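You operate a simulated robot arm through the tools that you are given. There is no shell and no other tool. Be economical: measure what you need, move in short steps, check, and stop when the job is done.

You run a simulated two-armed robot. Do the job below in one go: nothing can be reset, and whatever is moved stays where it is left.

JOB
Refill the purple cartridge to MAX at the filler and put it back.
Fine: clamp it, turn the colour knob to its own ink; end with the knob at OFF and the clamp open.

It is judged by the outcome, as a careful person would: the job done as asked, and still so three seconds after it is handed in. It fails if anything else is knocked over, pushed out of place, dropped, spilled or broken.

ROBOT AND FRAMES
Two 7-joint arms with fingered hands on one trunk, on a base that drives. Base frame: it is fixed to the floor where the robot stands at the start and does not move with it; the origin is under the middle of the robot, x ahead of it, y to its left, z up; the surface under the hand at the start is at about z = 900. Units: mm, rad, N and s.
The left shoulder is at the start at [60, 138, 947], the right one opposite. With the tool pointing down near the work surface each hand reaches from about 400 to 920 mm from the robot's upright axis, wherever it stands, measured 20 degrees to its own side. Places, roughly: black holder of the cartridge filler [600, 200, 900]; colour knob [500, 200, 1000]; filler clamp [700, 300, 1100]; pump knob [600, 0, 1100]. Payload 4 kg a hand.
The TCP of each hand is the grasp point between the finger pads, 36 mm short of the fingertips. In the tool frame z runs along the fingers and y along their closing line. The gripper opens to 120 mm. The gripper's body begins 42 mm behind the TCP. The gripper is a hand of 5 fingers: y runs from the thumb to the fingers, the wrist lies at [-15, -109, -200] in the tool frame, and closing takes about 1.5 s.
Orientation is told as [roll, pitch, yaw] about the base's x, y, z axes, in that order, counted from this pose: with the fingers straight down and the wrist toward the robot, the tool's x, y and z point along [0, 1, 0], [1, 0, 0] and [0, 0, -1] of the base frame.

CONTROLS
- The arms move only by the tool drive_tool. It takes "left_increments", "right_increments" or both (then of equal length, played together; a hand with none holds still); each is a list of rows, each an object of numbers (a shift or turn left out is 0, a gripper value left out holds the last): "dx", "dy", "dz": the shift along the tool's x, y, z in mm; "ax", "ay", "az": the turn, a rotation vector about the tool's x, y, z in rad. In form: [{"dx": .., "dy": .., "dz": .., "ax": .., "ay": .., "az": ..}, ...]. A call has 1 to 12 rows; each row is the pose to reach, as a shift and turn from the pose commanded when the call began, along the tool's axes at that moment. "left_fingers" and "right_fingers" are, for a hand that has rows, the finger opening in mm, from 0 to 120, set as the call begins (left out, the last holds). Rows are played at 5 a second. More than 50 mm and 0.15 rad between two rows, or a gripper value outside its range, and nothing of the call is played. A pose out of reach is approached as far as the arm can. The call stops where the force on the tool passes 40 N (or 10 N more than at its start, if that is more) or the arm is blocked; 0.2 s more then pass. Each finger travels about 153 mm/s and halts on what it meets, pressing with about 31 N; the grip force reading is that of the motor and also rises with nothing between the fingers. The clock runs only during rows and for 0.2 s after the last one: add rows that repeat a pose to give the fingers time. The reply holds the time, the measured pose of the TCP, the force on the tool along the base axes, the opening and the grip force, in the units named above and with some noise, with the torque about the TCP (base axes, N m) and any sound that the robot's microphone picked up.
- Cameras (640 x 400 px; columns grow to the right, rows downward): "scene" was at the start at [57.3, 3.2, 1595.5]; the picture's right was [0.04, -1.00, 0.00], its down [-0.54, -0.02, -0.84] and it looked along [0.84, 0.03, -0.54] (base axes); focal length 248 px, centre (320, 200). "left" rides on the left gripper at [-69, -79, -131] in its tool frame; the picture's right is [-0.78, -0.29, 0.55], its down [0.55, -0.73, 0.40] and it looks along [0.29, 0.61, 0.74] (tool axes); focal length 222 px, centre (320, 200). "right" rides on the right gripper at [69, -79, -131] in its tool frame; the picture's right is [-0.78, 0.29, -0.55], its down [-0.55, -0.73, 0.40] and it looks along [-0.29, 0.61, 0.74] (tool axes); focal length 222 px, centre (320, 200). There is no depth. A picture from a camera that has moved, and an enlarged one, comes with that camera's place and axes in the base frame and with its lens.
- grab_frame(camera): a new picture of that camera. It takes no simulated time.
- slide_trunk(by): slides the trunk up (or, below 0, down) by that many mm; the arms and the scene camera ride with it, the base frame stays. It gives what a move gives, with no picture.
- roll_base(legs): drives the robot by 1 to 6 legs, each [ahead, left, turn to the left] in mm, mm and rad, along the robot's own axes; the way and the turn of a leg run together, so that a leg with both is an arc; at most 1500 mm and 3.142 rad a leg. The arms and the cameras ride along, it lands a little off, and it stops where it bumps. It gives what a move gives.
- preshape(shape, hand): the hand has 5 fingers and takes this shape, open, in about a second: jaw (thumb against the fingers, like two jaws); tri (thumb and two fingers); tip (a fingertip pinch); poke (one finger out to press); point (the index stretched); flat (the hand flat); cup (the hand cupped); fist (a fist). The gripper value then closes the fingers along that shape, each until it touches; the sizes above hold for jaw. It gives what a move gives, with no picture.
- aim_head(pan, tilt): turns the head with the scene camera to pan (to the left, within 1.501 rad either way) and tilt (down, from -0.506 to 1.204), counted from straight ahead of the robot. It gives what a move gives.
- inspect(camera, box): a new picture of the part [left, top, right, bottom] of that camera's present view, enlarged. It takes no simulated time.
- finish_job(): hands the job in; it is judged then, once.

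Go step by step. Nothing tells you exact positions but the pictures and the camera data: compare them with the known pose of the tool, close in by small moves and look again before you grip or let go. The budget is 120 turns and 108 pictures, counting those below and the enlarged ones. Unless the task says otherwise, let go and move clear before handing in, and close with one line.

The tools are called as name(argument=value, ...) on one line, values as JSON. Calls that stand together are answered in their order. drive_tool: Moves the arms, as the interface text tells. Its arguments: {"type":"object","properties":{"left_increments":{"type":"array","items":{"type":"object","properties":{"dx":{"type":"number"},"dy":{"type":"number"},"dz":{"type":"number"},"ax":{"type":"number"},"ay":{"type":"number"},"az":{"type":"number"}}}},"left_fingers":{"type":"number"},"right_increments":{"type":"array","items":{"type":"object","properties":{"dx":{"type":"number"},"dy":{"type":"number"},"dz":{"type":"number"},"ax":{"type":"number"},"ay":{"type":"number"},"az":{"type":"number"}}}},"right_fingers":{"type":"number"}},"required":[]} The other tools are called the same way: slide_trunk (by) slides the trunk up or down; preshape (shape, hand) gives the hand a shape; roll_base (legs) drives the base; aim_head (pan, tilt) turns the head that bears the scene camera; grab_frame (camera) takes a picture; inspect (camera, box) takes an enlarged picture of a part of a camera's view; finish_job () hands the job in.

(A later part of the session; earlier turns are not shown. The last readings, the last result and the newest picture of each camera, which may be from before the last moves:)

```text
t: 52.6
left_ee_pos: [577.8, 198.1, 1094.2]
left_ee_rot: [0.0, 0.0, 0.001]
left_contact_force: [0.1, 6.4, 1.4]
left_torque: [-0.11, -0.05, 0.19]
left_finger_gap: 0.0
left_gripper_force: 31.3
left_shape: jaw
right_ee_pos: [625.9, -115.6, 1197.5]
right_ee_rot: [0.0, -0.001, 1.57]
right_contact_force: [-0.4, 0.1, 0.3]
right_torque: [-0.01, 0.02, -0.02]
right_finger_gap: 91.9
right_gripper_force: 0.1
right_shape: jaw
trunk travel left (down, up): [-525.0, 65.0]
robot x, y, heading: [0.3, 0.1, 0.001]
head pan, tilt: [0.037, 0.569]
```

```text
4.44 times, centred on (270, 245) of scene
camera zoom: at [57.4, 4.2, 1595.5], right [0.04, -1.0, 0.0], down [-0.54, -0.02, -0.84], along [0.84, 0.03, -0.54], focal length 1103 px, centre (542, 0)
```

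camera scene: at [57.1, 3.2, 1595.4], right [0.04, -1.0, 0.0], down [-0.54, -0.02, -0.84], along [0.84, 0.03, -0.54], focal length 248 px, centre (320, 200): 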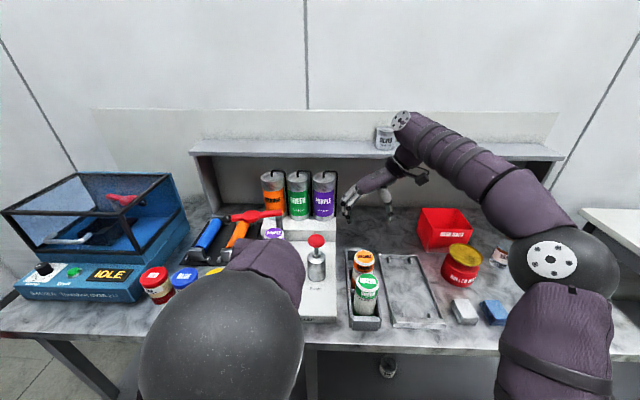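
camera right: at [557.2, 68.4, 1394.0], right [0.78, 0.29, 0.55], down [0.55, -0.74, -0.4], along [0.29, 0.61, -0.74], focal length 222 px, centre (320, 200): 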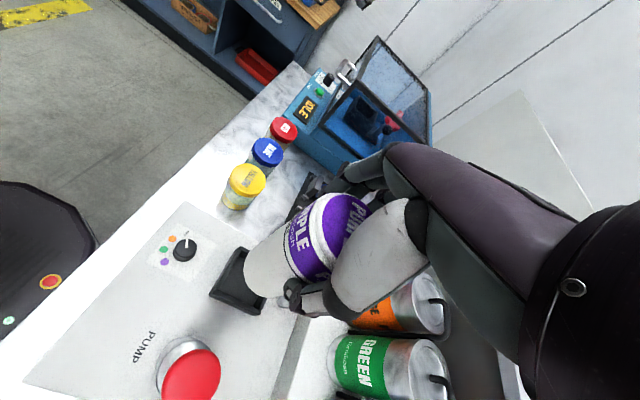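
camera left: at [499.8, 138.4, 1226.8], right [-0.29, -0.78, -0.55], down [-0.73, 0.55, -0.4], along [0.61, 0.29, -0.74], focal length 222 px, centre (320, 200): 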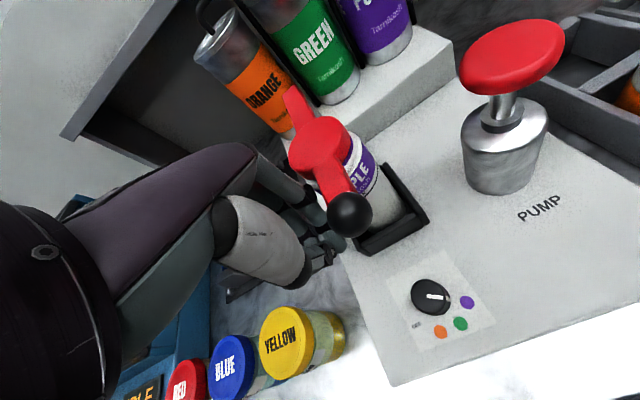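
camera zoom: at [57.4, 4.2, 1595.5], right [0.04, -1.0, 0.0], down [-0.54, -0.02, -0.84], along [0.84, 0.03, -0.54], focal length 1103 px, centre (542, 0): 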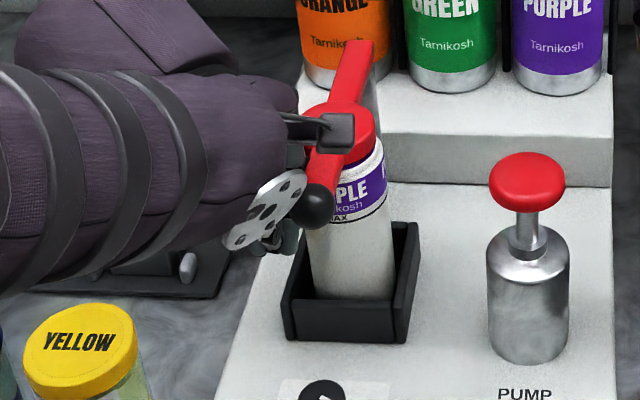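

drive_tool(left_increments=[{"dx": -2}, {"dx": -4}, {"dx": -4}])

```text
t: 53.4
left_ee_pos: [578.1, 198.0, 1093.1]
left_ee_rot: [-0.002, 0.001, 0.003]
left_contact_force: [0.7, 20.6, 2.8]
left_torque: [-0.39, -0.06, 0.59]
left_finger_gap: 0.0
left_gripper_force: 30.9
left_shape: jaw
right_ee_pos: [625.7, -112.5, 1197.6]
right_ee_rot: [0.002, 0.002, 1.572]
right_contact_force: [0.9, -0.8, -0.1]
right_torque: [0.01, 0.02, 0.0]
right_finger_gap: 91.8
right_gripper_force: 0.1
right_shape: jaw
trunk travel left (down, up): [-525.0, 65.0]
robot x, y, heading: [-2.7, -0.4, -0.003]
head pan, tilt: [0.037, 0.569]
```

The lever is against its stop (20 N), so the clamp is closed. I'll withdraw the left hand and bring the right hand, fingers closed, above the pump.

drive_tool(left_increments=[{"dx": 15}, {"dx": 35}, {"dx": 60, "dz": -15}, {"dx": 85, "dz": -40}, {"dx": 110, "dz": -70}, {"dx": 135, "dy": -15, "dz": -95}, {"dx": 150, "dy": -30, "dz": -110}, {"dx": 150, "dy": -40, "dz": -120}], right_increments=[{"dx": 0, "dy": 15, "dz": 0}, {"dx": 0, "dy": 35, "dz": 0}, {"dx": -1, "dy": 60, "dz": 5}, {"dx": -1, "dy": 85, "dz": 10}, {"dx": -2, "dy": 110, "dz": 20}, {"dx": -2, "dy": 135, "dz": 30}, {"dx": -2, "dy": 149, "dz": 37}, {"dx": -2, "dy": 149, "dz": 37}], right_fingers=0)

grab_frame(camera="right")

inspect(camera="scene", box=[230, 190, 350, 310])

```text
t: 55.2
left_ee_pos: [539.5, 342.7, 1216.1]
left_ee_rot: [-0.001, -0.001, -0.002]
left_contact_force: [-0.1, -0.4, -0.6]
left_torque: [-0.02, 0.02, 0.01]
left_finger_gap: 0.1
left_gripper_force: 30.9
left_shape: jaw
right_ee_pos: [626.4, 34.7, 1160.0]
right_ee_rot: [-0.002, 0.001, 1.57]
right_contact_force: [0.0, -0.2, -0.7]
right_torque: [-0.01, -0.04, 0.01]
right_finger_gap: 0.0
right_gripper_force: 30.8
right_shape: jaw
trunk travel left (down, up): [-525.0, 65.0]
robot x, y, heading: [-2.1, 0.8, -0.0]
head pan, tilt: [0.037, 0.569]
```

```text
32 pictures are left
camera right: at [557.6, -43.1, 1291.9], right [0.78, 0.29, 0.55], down [0.55, -0.73, -0.4], along [0.29, 0.61, -0.74], focal length 222 px, centre (320, 200)
```

right: 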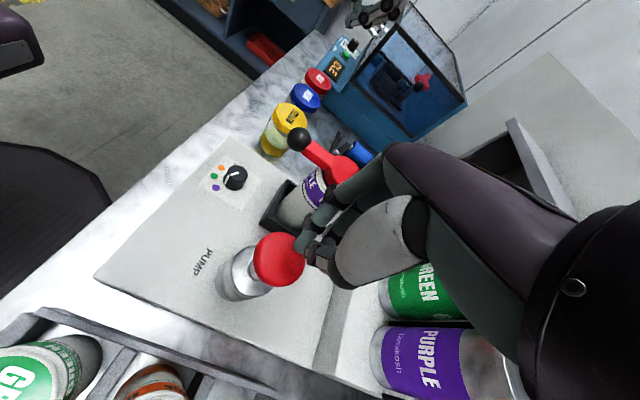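

```text
3.33 times, centred on (290, 250) of scene
camera zoom: at [56.8, 3.1, 1595.5], right [0.04, -1.0, 0.0], down [-0.54, -0.02, -0.84], along [0.84, 0.03, -0.54], focal length 827 px, centre (420, 33)
```

zoom: 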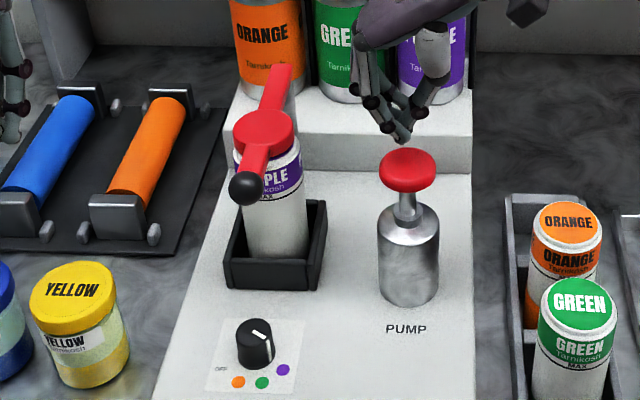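

The pump top is at ~[619,35,1091] and the fingertips are right above it. I'll press down stepwise.

drive_tool(right_increments=[{"dx": 5, "dz": 10}, {"dx": 5, "dz": 20}, {"dx": 5, "dz": 30}, {"dx": 5, "dz": 36}, {"dx": 5, "dz": 42}, {"dx": 5, "dz": 48}, {"dx": 5, "dz": 54}, {"dx": 5, "dz": 60}, {"dx": 5, "dz": 60}])

inspect(camera="scene", box=[230, 190, 350, 310])

```text
t: 57.2
left_ee_pos: [539.7, 343.2, 1217.1]
left_ee_rot: [0.001, -0.001, -0.001]
left_contact_force: [-0.9, -0.5, -0.9]
left_torque: [0.01, -0.02, -0.04]
left_finger_gap: 0.1
left_gripper_force: 30.9
left_shape: jaw
right_ee_pos: [621.4, 36.6, 1105.3]
right_ee_rot: [-0.007, -0.004, 1.57]
right_contact_force: [2.0, 7.3, 32.1]
right_torque: [0.25, 0.0, 0.02]
right_finger_gap: 0.2
right_gripper_force: 31.6
right_shape: jaw
trunk travel left (down, up): [-525.0, 65.0]
robot x, y, heading: [-1.4, -0.3, 0.004]
head pan, tilt: [0.037, 0.569]
```

```text
3.33 times, centred on (290, 250) of scene
camera zoom: at [54.8, 4.1, 1596.0], right [0.04, -1.0, 0.0], down [-0.54, -0.02, -0.84], along [0.84, 0.03, -0.54], focal length 827 px, centre (420, 33)
```

zoom: 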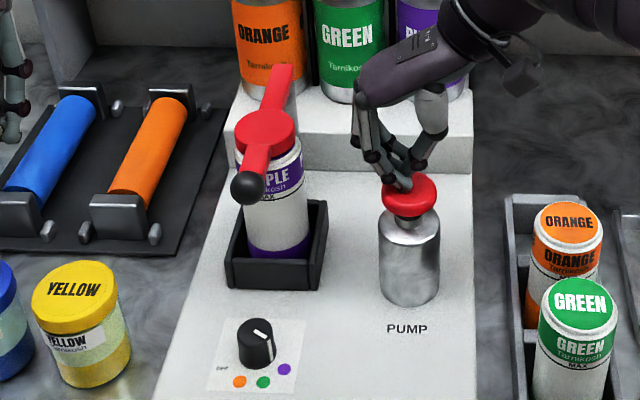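

Purple ink appears in the cartridge. I'll let the pump rise, then check the level gained per stroke.

drive_tool(right_increments=[{"dz": -10}, {"dz": -20}, {"dz": -30}, {"dz": -40}, {"dz": -40}, {"dz": -40}])

inspect(camera="scene", box=[255, 210, 335, 285])

```text
t: 58.6
left_ee_pos: [539.2, 342.9, 1215.1]
left_ee_rot: [-0.001, 0.0, -0.001]
left_contact_force: [-0.1, -0.6, -0.5]
left_torque: [0.0, 0.0, 0.01]
left_finger_gap: 0.0
left_gripper_force: 30.6
left_shape: jaw
right_ee_pos: [622.5, 34.8, 1139.9]
right_ee_rot: [-0.001, 0.0, 1.57]
right_contact_force: [0.5, 0.5, -0.4]
right_torque: [0.02, -0.02, -0.01]
right_finger_gap: 0.0
right_gripper_force: 31.0
right_shape: jaw
trunk travel left (down, up): [-525.0, 65.0]
robot x, y, heading: [2.3, -2.2, -0.002]
head pan, tilt: [0.037, 0.569]
```

```text
5.33 times, centred on (295, 248) of scene
camera zoom: at [57.3, 3.3, 1595.4], right [0.04, -1.0, 0.0], down [-0.54, -0.02, -0.84], along [0.84, 0.03, -0.54], focal length 1324 px, centre (453, -53)
```

zoom: 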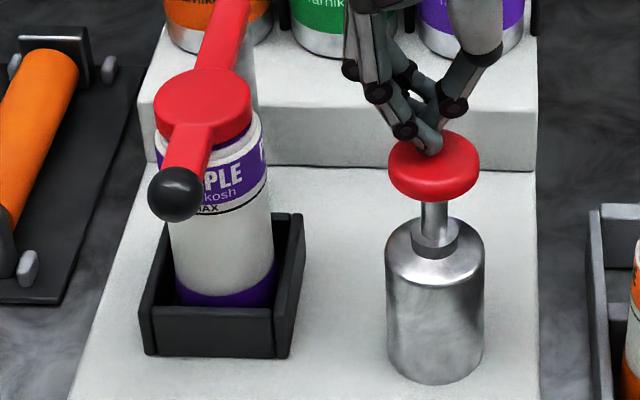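

One stroke brought the ink from empty to about z 975; the MAX line is at about z 1051. Second stroke.

drive_tool(right_increments=[{"dz": 8}, {"dz": 16}, {"dz": 22}, {"dz": 28}, {"dz": 34}, {"dz": 39}, {"dz": 39}, {"dz": 20}, {"dz": 0}, {"dz": 0}, {"dz": 0}])

inspect(camera="scene", box=[255, 210, 335, 285])

```text
t: 61.0
left_ee_pos: [540.3, 342.9, 1214.7]
left_ee_rot: [-0.001, 0.001, 0.0]
left_contact_force: [-0.8, -0.6, 0.4]
left_torque: [0.02, 0.03, -0.01]
left_finger_gap: 0.0
left_gripper_force: 31.3
left_shape: jaw
right_ee_pos: [622.8, 33.8, 1139.6]
right_ee_rot: [0.004, 0.0, 1.57]
right_contact_force: [0.4, 0.1, -0.2]
right_torque: [0.0, 0.0, 0.0]
right_finger_gap: 0.0
right_gripper_force: 30.7
right_shape: jaw
trunk travel left (down, up): [-525.0, 65.0]
robot x, y, heading: [-1.5, 0.9, -0.002]
head pan, tilt: [0.037, 0.569]
```

```text
5.33 times, centred on (295, 248) of scene
camera zoom: at [57.4, 3.3, 1595.4], right [0.04, -1.0, 0.0], down [-0.54, -0.02, -0.84], along [0.84, 0.03, -0.54], focal length 1324 px, centre (453, -53)
```

zoom: 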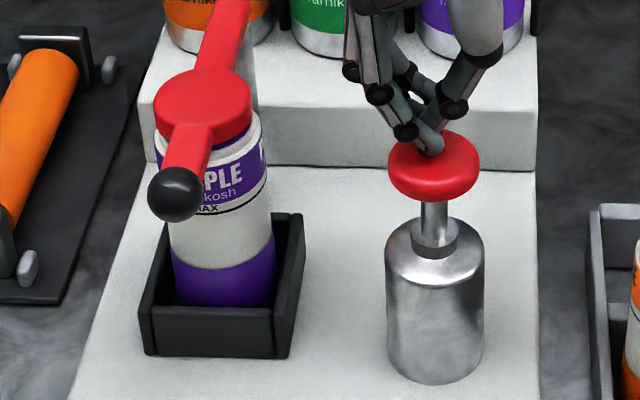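

Now at z≈1006, about 30 mm per stroke. Third stroke.

drive_tool(right_increments=[{"dz": 8}, {"dz": 16}, {"dz": 22}, {"dz": 28}, {"dz": 34}, {"dz": 39}, {"dz": 39}, {"dz": 20}, {"dz": 0}, {"dz": 0}, {"dz": 0}])

inspect(camera="scene", box=[260, 220, 310, 270])

```text
t: 63.4
left_ee_pos: [539.6, 343.4, 1215.5]
left_ee_rot: [0.0, 0.0, 0.0]
left_contact_force: [0.0, -0.3, -0.4]
left_torque: [0.02, -0.03, -0.02]
left_finger_gap: 0.1
left_gripper_force: 30.7
left_shape: jaw
right_ee_pos: [621.6, 33.8, 1139.0]
right_ee_rot: [0.001, 0.0, 1.571]
right_contact_force: [0.6, -0.6, 0.2]
right_torque: [-0.01, 0.0, -0.03]
right_finger_gap: 0.0
right_gripper_force: 30.9
right_shape: jaw
trunk travel left (down, up): [-525.0, 65.0]
robot x, y, heading: [3.6, -0.8, -0.001]
head pan, tilt: [0.037, 0.569]
```

```text
8.00 times, centred on (285, 245) of scene
camera zoom: at [57.4, 3.3, 1595.4], right [0.04, -1.0, 0.0], down [-0.54, -0.02, -0.84], along [0.84, 0.03, -0.54], focal length 1985 px, centre (600, -160)
```

zoom: 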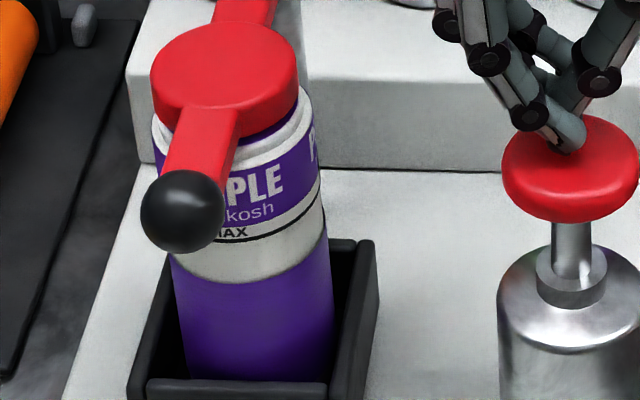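

MAX is about 0.75 of a stroke away. I'll press partially and look while holding.

drive_tool(right_increments=[{"dz": 8}, {"dz": 14}, {"dz": 18}, {"dz": 22}, {"dz": 24}, {"dz": 24}])

inspect(camera="scene", box=[260, 220, 310, 270])

```text
t: 64.8
left_ee_pos: [539.7, 343.9, 1215.0]
left_ee_rot: [-0.001, 0.001, 0.0]
left_contact_force: [0.7, -0.4, 0.6]
left_torque: [-0.03, -0.01, 0.01]
left_finger_gap: 0.0
left_gripper_force: 31.1
left_shape: jaw
right_ee_pos: [621.9, 35.0, 1115.7]
right_ee_rot: [-0.001, 0.001, 1.571]
right_contact_force: [-0.6, -0.1, 5.5]
right_torque: [0.06, 0.03, -0.02]
right_finger_gap: 0.2
right_gripper_force: 30.4
right_shape: jaw
trunk travel left (down, up): [-525.0, 65.0]
robot x, y, heading: [1.5, -0.0, 0.002]
head pan, tilt: [0.037, 0.569]
```

```text
8.00 times, centred on (285, 245) of scene
camera zoom: at [56.9, 3.4, 1595.5], right [0.04, -1.0, 0.0], down [-0.54, -0.02, -0.84], along [0.84, 0.03, -0.54], focal length 1985 px, centre (600, -160)
```

zoom: 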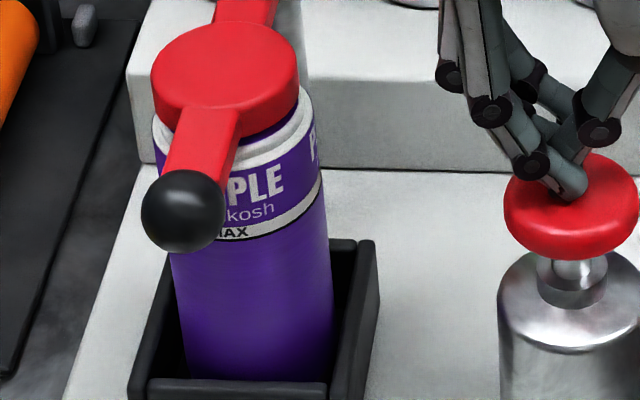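

The ink is exactly at the MAX line. I'll release the pump and move the right hand away.

drive_tool(right_increments=[{"dz": -10}, {"dz": -25}, {"dz": -45}, {"dz": -65}, {"dy": -35, "dz": -80}, {"dy": -75, "dz": -80}, {"dy": -115, "dz": -80}, {"dy": -150, "dz": -80}, {"dy": -150, "dz": -80}], right_fingers=0)

drive_tool(left_increments=[{"dx": -30, "dy": 5, "dz": 0}, {"dx": -60, "dy": 10, "dz": 0}, {"dx": -90, "dy": 15, "dz": 10}, {"dx": -120, "dy": 20, "dz": 20}, {"dx": -150, "dy": 25, "dz": 30}, {"dx": -180, "dy": 30, "dz": 40}, {"dx": -213, "dy": 32, "dz": 50}, {"dx": -213, "dy": 32, "dz": 50}])

grab_frame(camera="left")

inspect(camera="scene", box=[220, 180, 340, 300])

```text
t: 66.8
left_ee_pos: [540.5, 343.1, 1216.1]
left_ee_rot: [0.0, -0.001, 0.0]
left_contact_force: [0.7, -0.4, 0.8]
left_torque: [0.01, 0.02, 0.0]
left_finger_gap: 0.0
left_gripper_force: 30.6
left_shape: jaw
right_ee_pos: [622.7, -115.3, 1192.6]
right_ee_rot: [0.001, 0.001, 1.572]
right_contact_force: [-0.3, -0.3, 0.9]
right_torque: [0.0, -0.02, -0.01]
right_finger_gap: 0.1
right_gripper_force: 30.7
right_shape: jaw
trunk travel left (down, up): [-525.0, 65.0]
robot x, y, heading: [-2.1, 0.7, 0.003]
head pan, tilt: [0.037, 0.569]
```

```text
t: 68.6
left_ee_pos: [571.3, 130.4, 1164.6]
left_ee_rot: [0.0, 0.001, -0.001]
left_contact_force: [-0.4, -0.5, -1.0]
left_torque: [-0.01, -0.04, -0.02]
left_finger_gap: 0.0
left_gripper_force: 31.6
left_shape: jaw
right_ee_pos: [623.1, -115.7, 1192.5]
right_ee_rot: [0.001, 0.0, 1.571]
right_contact_force: [0.2, 0.4, 0.3]
right_torque: [-0.01, -0.01, -0.01]
right_finger_gap: 0.0
right_gripper_force: 30.5
right_shape: jaw
trunk travel left (down, up): [-525.0, 65.0]
robot x, y, heading: [2.1, 4.2, 0.002]
head pan, tilt: [0.037, 0.569]
```

```text
25 pictures are left
camera left: at [493.3, 61.3, 1296.9], right [-0.29, -0.78, -0.55], down [-0.73, 0.55, -0.4], along [0.61, 0.29, -0.74], focal length 222 px, centre (320, 200)
```

left: 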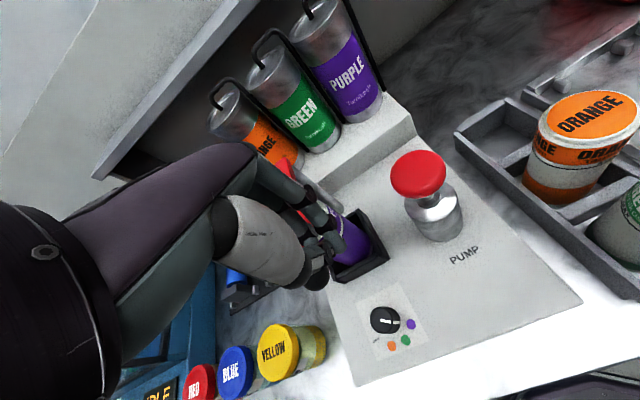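

```text
3.33 times, centred on (280, 240) of scene
camera zoom: at [57.2, 3.6, 1595.5], right [0.04, -1.0, 0.0], down [-0.54, -0.02, -0.84], along [0.84, 0.03, -0.54], focal length 827 px, centre (453, 67)
```

zoom: 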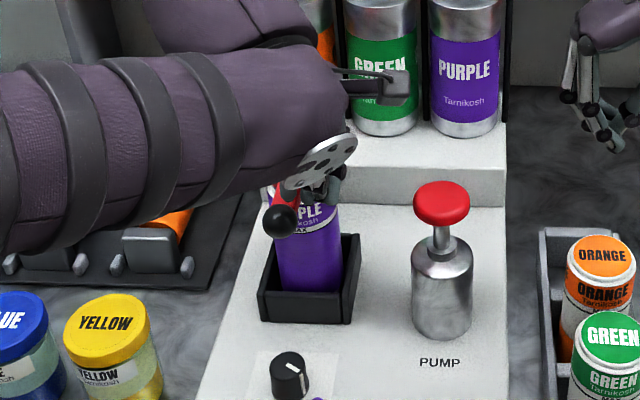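

I'll lower the closed fingers on the right side of the lever's ball.

drive_tool(left_increments=[{"dx": -2, "dz": 20}, {"dx": -2, "dz": 40}, {"dx": -2, "dz": 60}, {"dx": -2, "dz": 68}, {"dx": -2, "dz": 68}])

grab_frame(camera="left")

```text
t: 69.8
left_ee_pos: [571.2, 127.5, 1096.4]
left_ee_rot: [0.0, -0.001, 0.0]
left_contact_force: [0.3, -0.7, 0.1]
left_torque: [0.01, -0.02, -0.04]
left_finger_gap: 0.2
left_gripper_force: 30.6
left_shape: jaw
right_ee_pos: [622.9, -115.6, 1193.2]
right_ee_rot: [0.001, -0.001, 1.57]
right_contact_force: [-0.5, -0.8, 0.2]
right_torque: [-0.03, 0.0, 0.01]
right_finger_gap: 0.0
right_gripper_force: 31.0
right_shape: jaw
trunk travel left (down, up): [-525.0, 65.0]
robot x, y, heading: [0.4, 4.0, -0.002]
head pan, tilt: [0.037, 0.569]
```

```text
23 pictures are left
camera left: at [493.1, 58.8, 1228.5], right [-0.29, -0.79, -0.55], down [-0.74, 0.55, -0.4], along [0.61, 0.29, -0.74], focal length 222 px, centre (320, 200)
```

left: 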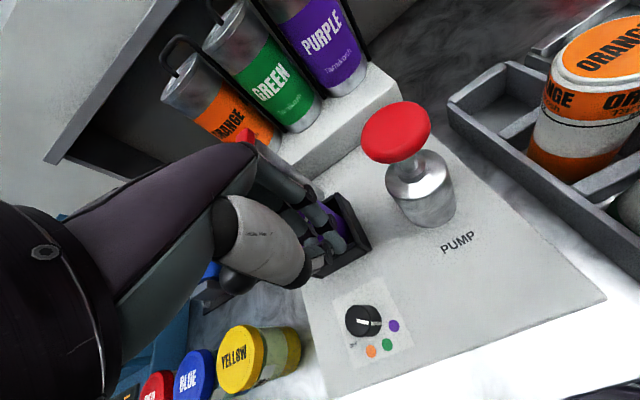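

Pushing the lever back open along the arc, first part.

drive_tool(left_increments=[{"dx": 10, "dy": 2}, {"dx": 20, "dy": 4}, {"dx": 30, "dy": 3}, {"dx": 40, "dy": 3}, {"dx": 50, "dy": 3.5}, {"dx": 60, "dy": 4}, {"dx": 80, "dy": 8}, {"dx": 99, "dy": 14}, {"dx": 117.5, "dy": 22}, {"dx": 134.6, "dy": 33}, {"dx": 134.6, "dy": 33}])

inspect(camera="scene", box=[180, 150, 340, 290])

```text
t: 72.2
left_ee_pos: [602.0, 262.0, 1097.7]
left_ee_rot: [0.0, 0.001, 0.0]
left_contact_force: [0.6, 0.4, -1.2]
left_torque: [0.03, -0.01, -0.01]
left_finger_gap: 0.0
left_gripper_force: 30.6
left_shape: jaw
right_ee_pos: [623.2, -114.8, 1192.5]
right_ee_rot: [0.0, -0.002, 1.571]
right_contact_force: [-0.3, -0.1, -0.4]
right_torque: [-0.05, -0.02, 0.02]
right_finger_gap: 0.1
right_gripper_force: 30.8
right_shape: jaw
trunk travel left (down, up): [-525.0, 65.0]
robot x, y, heading: [-2.0, 3.2, -0.001]
head pan, tilt: [0.037, 0.569]
```

```text
2.86 times, centred on (260, 220) of scene
camera zoom: at [57.2, 3.1, 1595.5], right [0.04, -1.0, 0.0], down [-0.54, -0.02, -0.84], along [0.84, 0.03, -0.54], focal length 709 px, centre (491, 143)
```

zoom: 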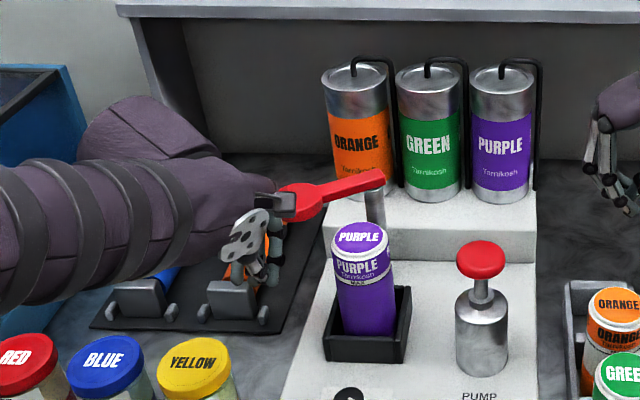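

Nearly open. Continue to the original open angle or until the stop.

drive_tool(left_increments=[{"dx": 8, "dy": 6}, {"dx": 15.8, "dy": 12.6}, {"dx": 23, "dy": 20}, {"dx": 30, "dy": 27}, {"dx": 36, "dy": 35}, {"dx": 42, "dy": 43}, {"dx": 47, "dy": 51}, {"dx": 52, "dy": 60}, {"dx": 52, "dy": 60}])

inspect(camera="scene", box=[180, 150, 340, 290])

grab_frame(camera="left")

```text
t: 73.8
left_ee_pos: [642.6, 299.0, 1097.9]
left_ee_rot: [-0.005, 0.009, -0.008]
left_contact_force: [-27.3, -11.2, 11.6]
left_torque: [0.36, -0.76, 0.14]
left_finger_gap: 0.0
left_gripper_force: 30.8
left_shape: jaw
right_ee_pos: [618.8, -116.6, 1194.6]
right_ee_rot: [-0.004, 0.0, 1.572]
right_contact_force: [0.6, -0.2, -0.9]
right_torque: [0.0, 0.04, 0.01]
right_finger_gap: 0.0
right_gripper_force: 30.9
right_shape: jaw
trunk travel left (down, up): [-525.0, 65.0]
robot x, y, heading: [1.0, 2.9, 0.0]
head pan, tilt: [0.037, 0.569]
stopped in row 7 (left hand): the force on the tool passed its limit at 45 N (the readings are from after the stop); the commanded pose is now the measured one
```

```text
2.86 times, centred on (260, 220) of scene
camera zoom: at [51.2, 1.3, 1596.0], right [0.04, -1.0, 0.0], down [-0.54, -0.02, -0.84], along [0.84, 0.03, -0.54], focal length 709 px, centre (491, 143)
```

zoom: 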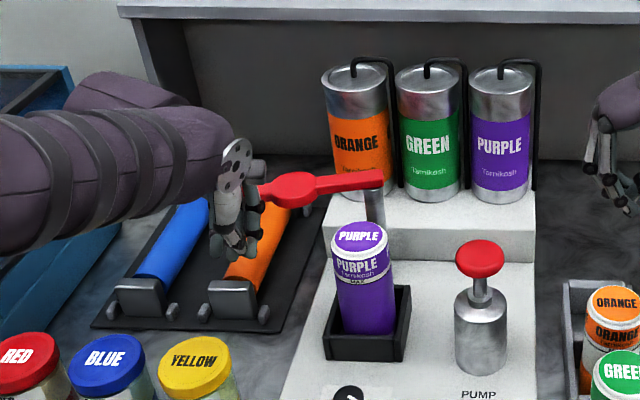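

```text
20 pictures are left
camera left: at [565.6, 231.5, 1231.0], right [-0.3, -0.78, -0.54], down [-0.73, 0.55, -0.39], along [0.61, 0.28, -0.74], focal length 222 px, centre (320, 200)
```

left: 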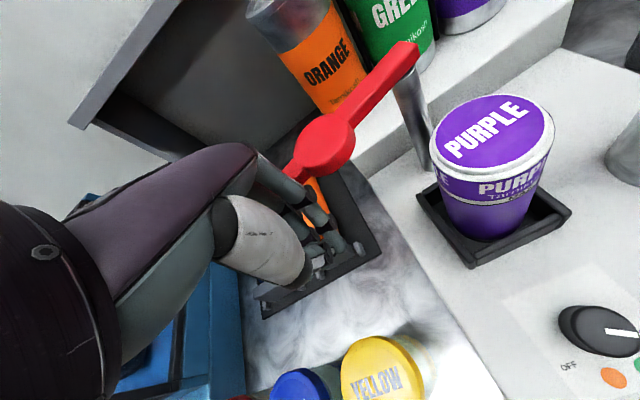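

The lever is at its open stop. I'll back off, raise, and bring the left hand over the colour knob with yaw 0.23, fingers open.

drive_tool(left_increments=[{"dy": -12}, {"dy": -28}, {"dy": -30, "dz": -35}, {"dy": -30, "dz": -75}, {"dx": -10, "dy": -40, "dz": -105}, {"dx": -40, "dy": -60, "dz": -105, "az": -0.05}, {"dx": -70, "dy": -80, "dz": -105, "az": -0.1}, {"dx": -100, "dy": -97, "dz": -95, "az": -0.16}, {"dx": -128, "dy": -109, "dz": -60, "az": -0.23}, {"dx": -128, "dy": -109, "dz": -20, "az": -0.23}, {"dx": -128, "dy": -109, "dz": 30, "az": -0.23}, {"dx": -128, "dy": -109, "dz": 75, "az": -0.23}], left_fingers=70)

inspect(camera="left", box=[250, 150, 430, 340])

inspect(camera="scene", box=[180, 150, 340, 320])

```text
t: 76.4
left_ee_pos: [537.8, 174.8, 1020.4]
left_ee_rot: [-0.001, 0.011, 0.226]
left_contact_force: [-0.2, 0.4, -0.3]
left_torque: [0.01, 0.02, -0.02]
left_finger_gap: 69.8
left_gripper_force: 0.1
left_shape: jaw
right_ee_pos: [622.8, -114.4, 1193.1]
right_ee_rot: [0.0, -0.002, 1.571]
right_contact_force: [-0.1, 0.1, -1.0]
right_torque: [0.02, 0.02, -0.01]
right_finger_gap: 0.0
right_gripper_force: 30.8
right_shape: jaw
trunk travel left (down, up): [-525.0, 65.0]
robot x, y, heading: [-3.5, -0.7, 0.003]
head pan, tilt: [0.037, 0.569]
```

```text
2.11 times, centred on (340, 245) of left
camera zoom: at [477.6, 90.0, 1153.8], right [-0.11, -0.83, -0.54], down [-0.84, 0.37, -0.39], along [0.53, 0.41, -0.74], focal length 468 px, centre (278, 105)
```

zoom: 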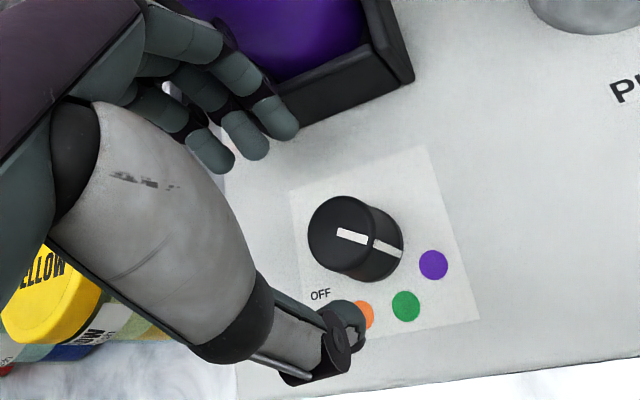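

```text
2.35 times, centred on (260, 235) of scene
camera zoom: at [57.5, 3.2, 1595.5], right [0.04, -1.0, 0.0], down [-0.54, -0.02, -0.84], along [0.84, 0.03, -0.54], focal length 584 px, centre (461, 118)
```

zoom: 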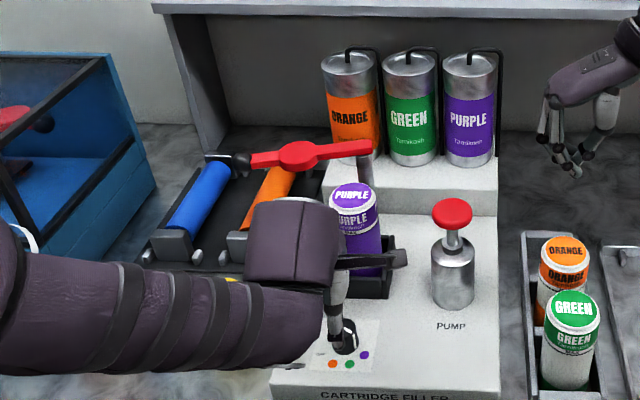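

The lever is back in its original open place. Align, lower and grip the knob.

drive_tool(left_increments=[{"dx": -2.5, "dy": -4.5}, {"dx": -2.5, "dy": -4.5, "dz": 12}, {"dx": -2.5, "dy": -4.5, "dz": 25}, {"dx": -2.5, "dy": -4.5, "dz": 38}, {"dx": -2.5, "dy": -4.5, "dz": 38}])

drive_tool(left_increments=[{"dz": 0}, {"dz": 0}, {"dz": 0}, {"dz": 0}, {"dz": 0}, {"dz": 0}, {"dz": 0}], left_fingers=10)

drive_tool(left_increments=[{"az": 0.1}, {"az": 0.2}, {"az": 0.3}, {"az": 0.4}, {"az": 0.5}, {"az": 0.6}, {"az": 0.7}, {"az": 0.8}, {"az": 0.9}, {"az": 1.0}, {"az": 1.0}])

inspect(camera="left", box=[250, 150, 430, 340])

```text
t: 77.6
left_ee_pos: [533.2, 172.7, 984.9]
left_ee_rot: [0.0, 0.009, 0.226]
left_contact_force: [-0.1, -0.2, 0.0]
left_torque: [0.03, 0.01, -0.01]
left_finger_gap: 69.8
left_gripper_force: 0.1
left_shape: jaw
right_ee_pos: [622.2, -115.1, 1192.4]
right_ee_rot: [-0.001, 0.0, 1.569]
right_contact_force: [-0.9, 0.0, 0.9]
right_torque: [0.0, 0.03, -0.05]
right_finger_gap: 0.3
right_gripper_force: 30.3
right_shape: jaw
trunk travel left (down, up): [-525.0, 65.0]
robot x, y, heading: [-0.6, -1.1, -0.002]
head pan, tilt: [0.037, 0.569]
```

```text
t: 79.2
left_ee_pos: [532.9, 171.0, 982.5]
left_ee_rot: [0.0, 0.009, 0.227]
left_contact_force: [-6.5, 0.0, -3.8]
left_torque: [-0.01, 0.12, 0.01]
left_finger_gap: 23.3
left_gripper_force: 31.3
left_shape: jaw
right_ee_pos: [622.5, -114.5, 1192.6]
right_ee_rot: [-0.001, 0.001, 1.571]
right_contact_force: [0.2, -0.1, -0.5]
right_torque: [0.02, -0.01, 0.01]
right_finger_gap: 0.0
right_gripper_force: 31.2
right_shape: jaw
trunk travel left (down, up): [-525.0, 65.0]
robot x, y, heading: [0.2, -0.6, 0.003]
head pan, tilt: [0.037, 0.569]
```

```text
t: 81.6
left_ee_pos: [535.3, 172.7, 983.2]
left_ee_rot: [-0.01, 0.006, -0.778]
left_contact_force: [0.2, 0.3, -1.0]
left_torque: [-0.06, -0.07, 0.02]
left_finger_gap: 22.7
left_gripper_force: 30.7
left_shape: jaw
right_ee_pos: [623.8, -116.0, 1193.4]
right_ee_rot: [-0.001, -0.001, 1.571]
right_contact_force: [0.0, -0.2, -0.8]
right_torque: [-0.01, 0.0, -0.02]
right_finger_gap: 0.1
right_gripper_force: 30.8
right_shape: jaw
trunk travel left (down, up): [-525.0, 65.0]
robot x, y, heading: [-2.4, -1.5, 0.003]
head pan, tilt: [0.037, 0.569]
```

```text
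2.11 times, centred on (340, 245) of left
camera zoom: at [430.9, 178.2, 1116.7], right [-0.76, -0.36, -0.54], down [-0.14, 0.91, -0.4], along [0.63, -0.23, -0.74], focal length 468 px, centre (278, 105)
```

zoom: 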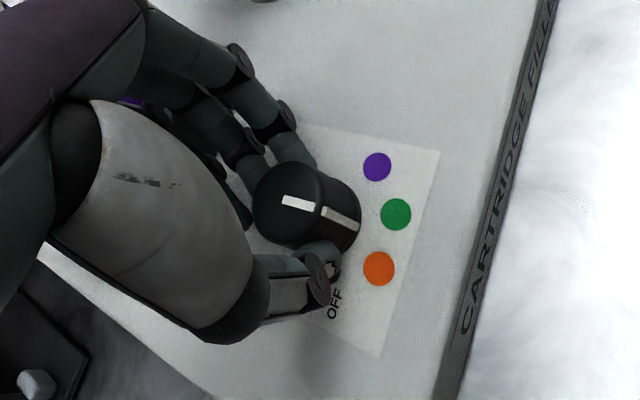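

Turning well with no slip. Another 0.93 rad toward OFF.

drive_tool(left_increments=[{"az": 0.1}, {"az": 0.2}, {"az": 0.3}, {"az": 0.4}, {"az": 0.5}, {"az": 0.6}, {"az": 0.7}, {"az": 0.8}, {"az": 0.88}, {"az": 0.93}, {"az": 0.93}])

inspect(camera="left", box=[250, 150, 430, 340])

```text
t: 84.0
left_ee_pos: [536.3, 171.3, 983.8]
left_ee_rot: [-0.008, -0.003, -1.706]
left_contact_force: [3.4, -3.8, 0.7]
left_torque: [-0.27, -0.09, 0.04]
left_finger_gap: 22.8
left_gripper_force: 31.1
left_shape: jaw
right_ee_pos: [622.9, -116.7, 1193.2]
right_ee_rot: [0.001, 0.0, 1.571]
right_contact_force: [-0.3, -0.3, -0.6]
right_torque: [-0.02, -0.04, 0.0]
right_finger_gap: 0.0
right_gripper_force: 30.2
right_shape: jaw
trunk travel left (down, up): [-525.0, 65.0]
robot x, y, heading: [-1.2, -1.4, 0.002]
head pan, tilt: [0.037, 0.569]
```

```text
2.11 times, centred on (340, 245) of left
camera zoom: at [478.5, 259.5, 1116.1], right [-0.74, 0.39, -0.54], down [0.64, 0.65, -0.41], along [0.19, -0.65, -0.74], focal length 468 px, centre (278, 105)
```

zoom: 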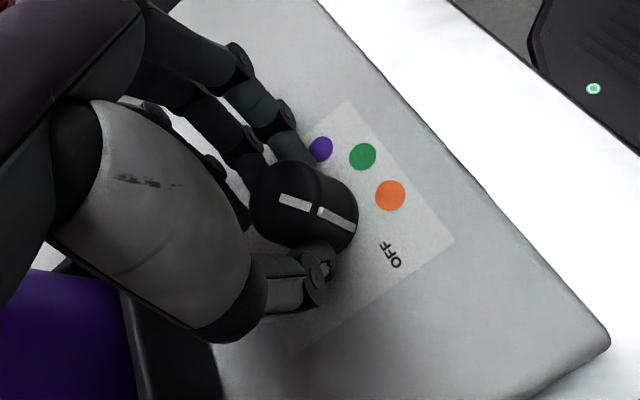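

Compared with the original OFF picture, the pointer is about 5° short. I'll nudge 0.09 more, then release and compare.

drive_tool(left_increments=[{"az": 0.05}, {"az": 0.09}, {"az": 0.09}])

drive_tool(left_increments=[{"dz": 0}, {"dz": 0}, {"dz": 0}, {"dz": 0}, {"dz": -15}, {"dz": -30}, {"dz": -60}, {"dz": -100}, {"dz": -140}, {"dz": -180}, {"dz": -220}, {"dz": -250}], left_fingers=70)

inspect(camera="scene", box=[230, 260, 310, 325])

```text
t: 84.8
left_ee_pos: [533.9, 171.6, 984.6]
left_ee_rot: [-0.009, -0.004, -1.798]
left_contact_force: [3.3, -6.3, -0.9]
left_torque: [-0.29, -0.11, 0.03]
left_finger_gap: 22.4
left_gripper_force: 31.1
left_shape: jaw
right_ee_pos: [623.0, -116.2, 1193.9]
right_ee_rot: [0.0, 0.0, 1.572]
right_contact_force: [-0.2, -0.2, -0.3]
right_torque: [-0.03, 0.0, 0.02]
right_finger_gap: 0.0
right_gripper_force: 30.5
right_shape: jaw
trunk travel left (down, up): [-525.0, 65.0]
robot x, y, heading: [-1.2, 0.1, -0.001]
head pan, tilt: [0.037, 0.569]
```

```text
t: 87.4
left_ee_pos: [533.8, 171.0, 1235.2]
left_ee_rot: [-0.009, -0.004, -1.794]
left_contact_force: [-0.1, 0.2, -0.3]
left_torque: [0.03, 0.0, 0.0]
left_finger_gap: 69.6
left_gripper_force: 0.1
left_shape: jaw
right_ee_pos: [623.1, -115.3, 1192.6]
right_ee_rot: [-0.001, -0.002, 1.57]
right_contact_force: [-0.2, -0.2, -0.8]
right_torque: [0.05, -0.03, 0.02]
right_finger_gap: 0.0
right_gripper_force: 30.9
right_shape: jaw
trunk travel left (down, up): [-525.0, 65.0]
robot x, y, heading: [-0.2, 2.6, 0.001]
head pan, tilt: [0.037, 0.569]
```

```text
6.15 times, centred on (270, 292) of scene
camera zoom: at [56.7, 2.8, 1595.4], right [0.04, -1.0, 0.0], down [-0.54, -0.02, -0.84], along [0.84, 0.03, -0.54], focal length 1527 px, centre (628, -369)
```

zoom: 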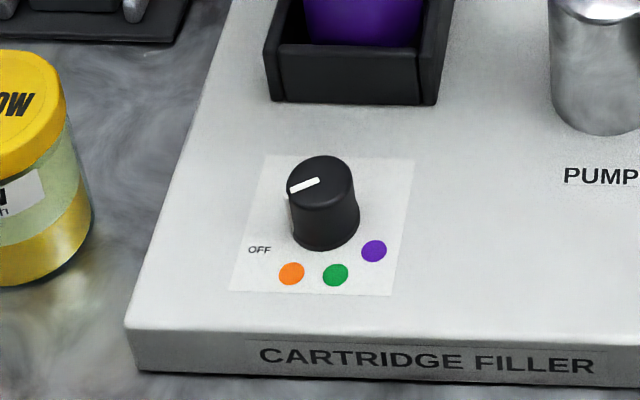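

The knob matches the original OFF position. Left hand moves aside; right hand opens and returns above the cartridge.

drive_tool(left_increments=[{"dx": -20, "dy": -40}, {"dx": -40, "dy": -80}, {"dx": -70, "dy": -120}, {"dx": -100, "dy": -160}, {"dx": -100, "dy": -171}, {"dx": -100, "dy": -171}, {"dx": -100, "dy": -171}, {"dx": -100, "dy": -171}, {"dx": -100, "dy": -171}, {"dx": -100, "dy": -171}, {"dx": -100, "dy": -171}, {"dx": -100, "dy": -171}], right_increments=[{"dy": 0}, {"dy": 0}, {"dx": -2, "dy": 30}, {"dx": -5, "dy": 65}, {"dx": -8, "dy": 100}, {"dx": -11, "dy": 135}, {"dx": -14, "dy": 170, "dz": 5}, {"dx": -17, "dy": 205, "dz": 12}, {"dx": -20, "dy": 240, "dz": 20}, {"dx": -22, "dy": 265, "dz": 27}, {"dx": -22, "dy": 281, "dz": 27}, {"dx": -22, "dy": 281, "dz": 27}], right_fingers=92)

inspect(camera="scene", box=[220, 180, 340, 290])

grab_frame(camera="right")

```text
t: 90.0
left_ee_pos: [477.8, 360.6, 1233.1]
left_ee_rot: [-0.007, -0.006, -1.796]
left_contact_force: [0.4, -0.2, 0.8]
left_torque: [0.01, -0.01, 0.0]
left_finger_gap: 69.8
left_gripper_force: 0.0
left_shape: jaw
right_ee_pos: [646.2, 165.0, 1166.9]
right_ee_rot: [-0.001, 0.0, 1.571]
right_contact_force: [-0.6, -0.4, 0.5]
right_torque: [0.0, -0.02, 0.03]
right_finger_gap: 92.1
right_gripper_force: 0.0
right_shape: jaw
trunk travel left (down, up): [-525.0, 65.0]
robot x, y, heading: [0.6, 0.4, -0.002]
head pan, tilt: [0.037, 0.569]
```

```text
3.64 times, centred on (280, 235) of scene
camera zoom: at [56.8, 2.7, 1595.5], right [0.04, -1.0, 0.0], down [-0.54, -0.02, -0.84], along [0.84, 0.03, -0.54], focal length 902 px, centre (466, 73)
```

zoom: 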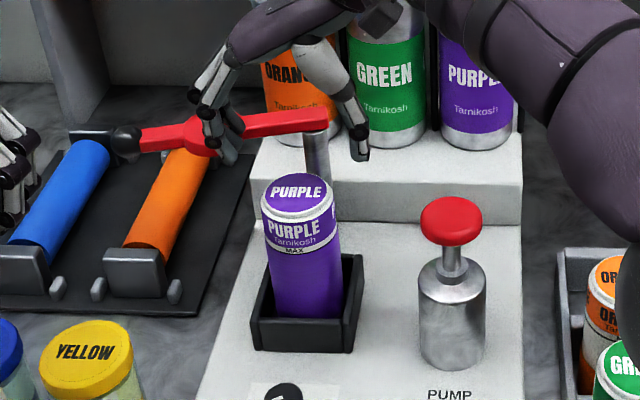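

```text
13 pictures are left
camera right: at [576.7, 86.8, 1298.5], right [0.79, 0.29, 0.55], down [0.55, -0.74, -0.4], along [0.29, 0.61, -0.74], focal length 222 px, centre (320, 200)
```

right: 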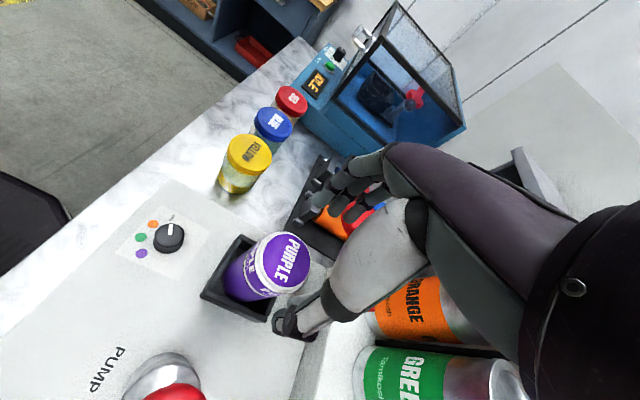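

The cartridge is full and the lever is clear. Descend to the same grip height (1067) and close.

drive_tool(right_increments=[{"dz": 20}, {"dz": 40}, {"dz": 60}, {"dz": 80}, {"dz": 99}, {"dz": 99}])

inspect(camera="scene", box=[240, 200, 320, 280])

```text
t: 91.4
left_ee_pos: [477.6, 362.1, 1234.5]
left_ee_rot: [-0.008, -0.008, -1.797]
left_contact_force: [-0.4, 0.7, -0.4]
left_torque: [-0.02, 0.02, 0.0]
left_finger_gap: 70.0
left_gripper_force: 0.1
left_shape: jaw
right_ee_pos: [645.2, 164.7, 1066.6]
right_ee_rot: [-0.001, 0.0, 1.571]
right_contact_force: [0.4, -0.9, -0.4]
right_torque: [0.03, 0.0, -0.01]
right_finger_gap: 92.1
right_gripper_force: 0.0
right_shape: jaw
trunk travel left (down, up): [-525.0, 65.0]
robot x, y, heading: [-3.4, 0.6, 0.002]
head pan, tilt: [0.037, 0.569]
```

```text
5.00 times, centred on (280, 240) of scene
camera zoom: at [56.7, 3.0, 1595.5], right [0.04, -1.0, 0.0], down [-0.54, -0.02, -0.84], along [0.84, 0.03, -0.54], focal length 1241 px, centre (520, 0)
```

zoom: 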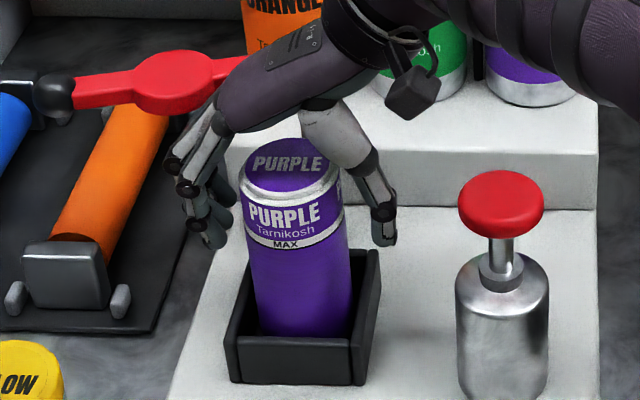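

Same as before. Grip and lift.

drive_tool(right_increments=[{"dz": 0}, {"dz": 0}, {"dz": 0}, {"dz": 0}, {"dz": 0}, {"dz": 0}, {"dz": 0}, {"dz": 0}], right_fingers=30)

drive_tool(right_increments=[{"dz": -10}, {"dz": -25}, {"dz": -42}, {"dz": -60}, {"dz": -80}, {"dz": -100}, {"dy": -15, "dz": -125}, {"dy": -38, "dz": -148}, {"dy": -65, "dz": -170}, {"dy": -65, "dz": -170}])

```text
t: 93.2
left_ee_pos: [477.0, 360.4, 1233.2]
left_ee_rot: [-0.01, -0.004, -1.796]
left_contact_force: [0.0, 0.6, 0.6]
left_torque: [0.01, -0.03, -0.04]
left_finger_gap: 70.2
left_gripper_force: 0.1
left_shape: jaw
right_ee_pos: [644.6, 164.7, 1066.2]
right_ee_rot: [-0.001, 0.001, 1.57]
right_contact_force: [-1.3, -1.2, 0.6]
right_torque: [-0.06, 0.05, 0.04]
right_finger_gap: 55.3
right_gripper_force: 30.9
right_shape: jaw
trunk travel left (down, up): [-525.0, 65.0]
robot x, y, heading: [-0.2, 2.0, 0.003]
head pan, tilt: [0.037, 0.569]
```

```text
t: 95.4
left_ee_pos: [477.4, 362.2, 1232.9]
left_ee_rot: [-0.009, -0.006, -1.796]
left_contact_force: [0.7, 0.1, -0.4]
left_torque: [-0.01, -0.02, -0.01]
left_finger_gap: 69.7
left_gripper_force: 0.1
left_shape: jaw
right_ee_pos: [643.8, 101.7, 1237.0]
right_ee_rot: [0.001, 0.002, 1.571]
right_contact_force: [-0.4, 0.5, -4.5]
right_torque: [-0.03, 0.03, 0.03]
right_finger_gap: 55.3
right_gripper_force: 31.5
right_shape: jaw
trunk travel left (down, up): [-525.0, 65.0]
robot x, y, heading: [-0.8, 1.1, -0.001]
head pan, tilt: [0.037, 0.569]
```

Lifted cleanly. Carry it above its rack slot at ~[689,-113].

drive_tool(right_increments=[{"dx": -4, "dy": -25}, {"dx": -9, "dy": -52}, {"dx": -14, "dy": -80}, {"dx": -20, "dy": -108}, {"dx": -26, "dy": -136}, {"dx": -32, "dy": -164}, {"dx": -39, "dy": -192}, {"dx": -44.5, "dy": -214}, {"dx": -44.5, "dy": -214}])

drive_tool(right_increments=[{"dz": 20}, {"dz": 45}, {"dz": 70}, {"dz": 95}, {"dz": 115}, {"dz": 115}])

inspect(camera="right", box=[140, 160, 360, 370])

inspect(camera="scene", box=[330, 190, 410, 280])

```text
t: 97.4
left_ee_pos: [478.8, 361.5, 1231.6]
left_ee_rot: [-0.009, -0.005, -1.795]
left_contact_force: [0.2, 1.2, -0.1]
left_torque: [0.0, 0.04, -0.03]
left_finger_gap: 69.8
left_gripper_force: 0.2
left_shape: jaw
right_ee_pos: [680.8, -114.1, 1233.5]
right_ee_rot: [0.001, 0.004, 1.57]
right_contact_force: [-0.2, 0.8, -5.2]
right_torque: [-0.03, 0.04, -0.01]
right_finger_gap: 55.7
right_gripper_force: 30.9
right_shape: jaw
right hand out of reach, approached as far as the arm can: row 8, 9
trunk travel left (down, up): [-525.0, 65.0]
robot x, y, heading: [0.2, 1.8, 0.003]
head pan, tilt: [0.037, 0.569]
```

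```text
t: 98.8
left_ee_pos: [477.2, 360.8, 1234.4]
left_ee_rot: [-0.007, -0.006, -1.795]
left_contact_force: [-0.4, 0.4, 0.4]
left_torque: [-0.02, 0.03, 0.01]
left_finger_gap: 70.0
left_gripper_force: 0.1
left_shape: jaw
right_ee_pos: [678.9, -116.8, 1120.3]
right_ee_rot: [-0.001, -0.002, 1.573]
right_contact_force: [-0.7, 0.5, -5.0]
right_torque: [-0.03, -0.01, 0.03]
right_finger_gap: 55.8
right_gripper_force: 31.2
right_shape: jaw
trunk travel left (down, up): [-525.0, 65.0]
robot x, y, heading: [1.5, -3.2, 0.002]
head pan, tilt: [0.037, 0.569]
```

```text
1.90 times, centred on (250, 265) of right
camera zoom: at [610.1, -193.9, 1252.7], right [0.79, 0.29, 0.55], down [0.55, -0.73, -0.4], along [0.29, 0.61, -0.74], focal length 423 px, centre (453, 76)
```

zoom: 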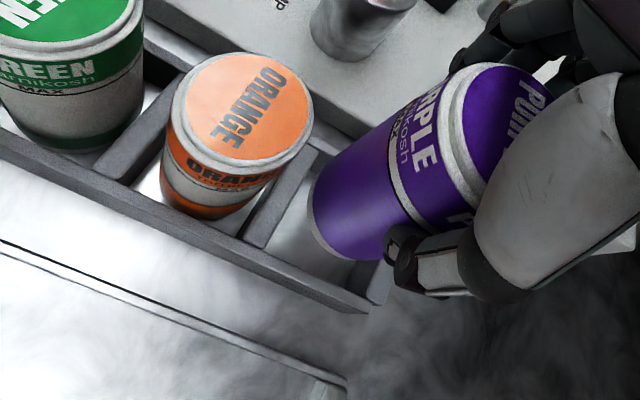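

```text
4.44 times, centred on (370, 235) of scene
camera zoom: at [57.1, 2.9, 1595.4], right [0.04, -1.0, 0.0], down [-0.54, -0.02, -0.84], along [0.84, 0.03, -0.54], focal length 1103 px, centre (98, 44)
```

zoom: 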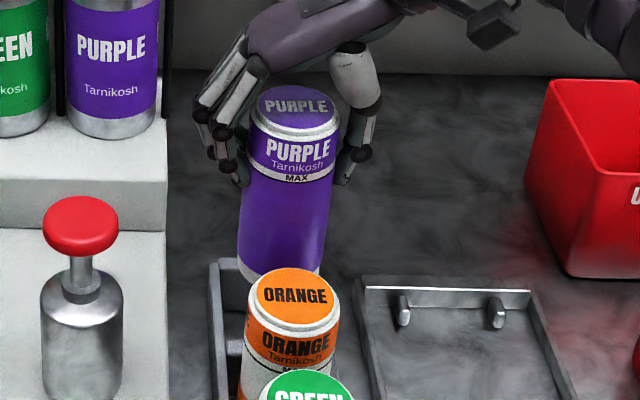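

Reach clipped x by ~9 mm at height. I'll correct now to x 689, y −113, and lower to just above the rack walls.

drive_tool(right_increments=[{"dx": -4.5, "dy": 1}, {"dx": -9, "dy": 2.3}, {"dx": -9, "dy": 2.3, "dz": 20}, {"dx": -9, "dy": 2.3, "dz": 38}, {"dx": -9, "dy": 2.3, "dz": 38}, {"dx": -9, "dy": 2.3, "dz": 38}])

inspect(camera="right", box=[140, 160, 320, 340])

inspect(camera="scene", box=[335, 210, 395, 280])

```text
t: 100.2
left_ee_pos: [478.4, 361.1, 1233.3]
left_ee_rot: [-0.008, -0.005, -1.797]
left_contact_force: [-0.3, -0.8, 0.0]
left_torque: [0.02, 0.0, -0.01]
left_finger_gap: 70.0
left_gripper_force: 0.0
left_shape: jaw
right_ee_pos: [688.6, -113.7, 1082.5]
right_ee_rot: [0.0, -0.001, 1.571]
right_contact_force: [0.2, 0.2, -4.2]
right_torque: [0.0, 0.04, 0.02]
right_finger_gap: 55.7
right_gripper_force: 30.7
right_shape: jaw
trunk travel left (down, up): [-525.0, 65.0]
robot x, y, heading: [-2.6, 1.9, 0.004]
head pan, tilt: [0.037, 0.569]
```

```text
2.22 times, centred on (230, 250) of right
camera zoom: at [619.6, -192.4, 1214.9], right [0.79, 0.29, 0.55], down [0.55, -0.74, -0.4], along [0.29, 0.61, -0.74], focal length 494 px, centre (520, 89)
```

zoom: 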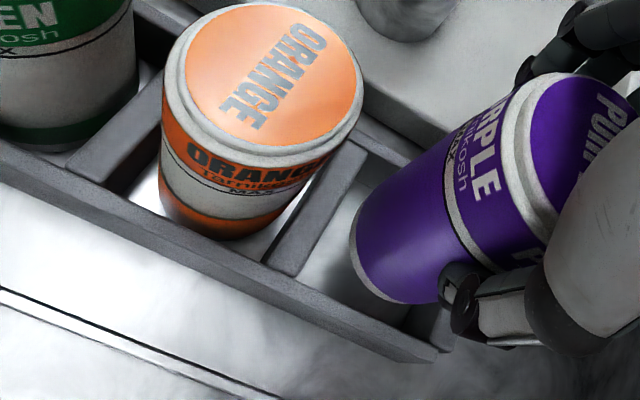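

```text
5.71 times, centred on (365, 245) of scene
camera zoom: at [57.4, 2.9, 1595.4], right [0.04, -1.0, 0.0], down [-0.54, -0.02, -0.84], along [0.84, 0.03, -0.54], focal length 1418 px, centre (63, -57)
```

zoom: 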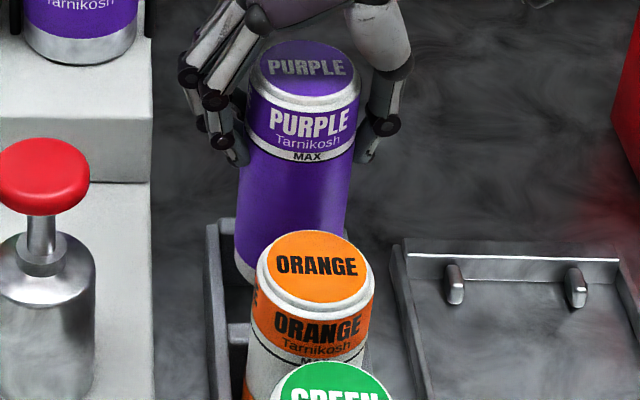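

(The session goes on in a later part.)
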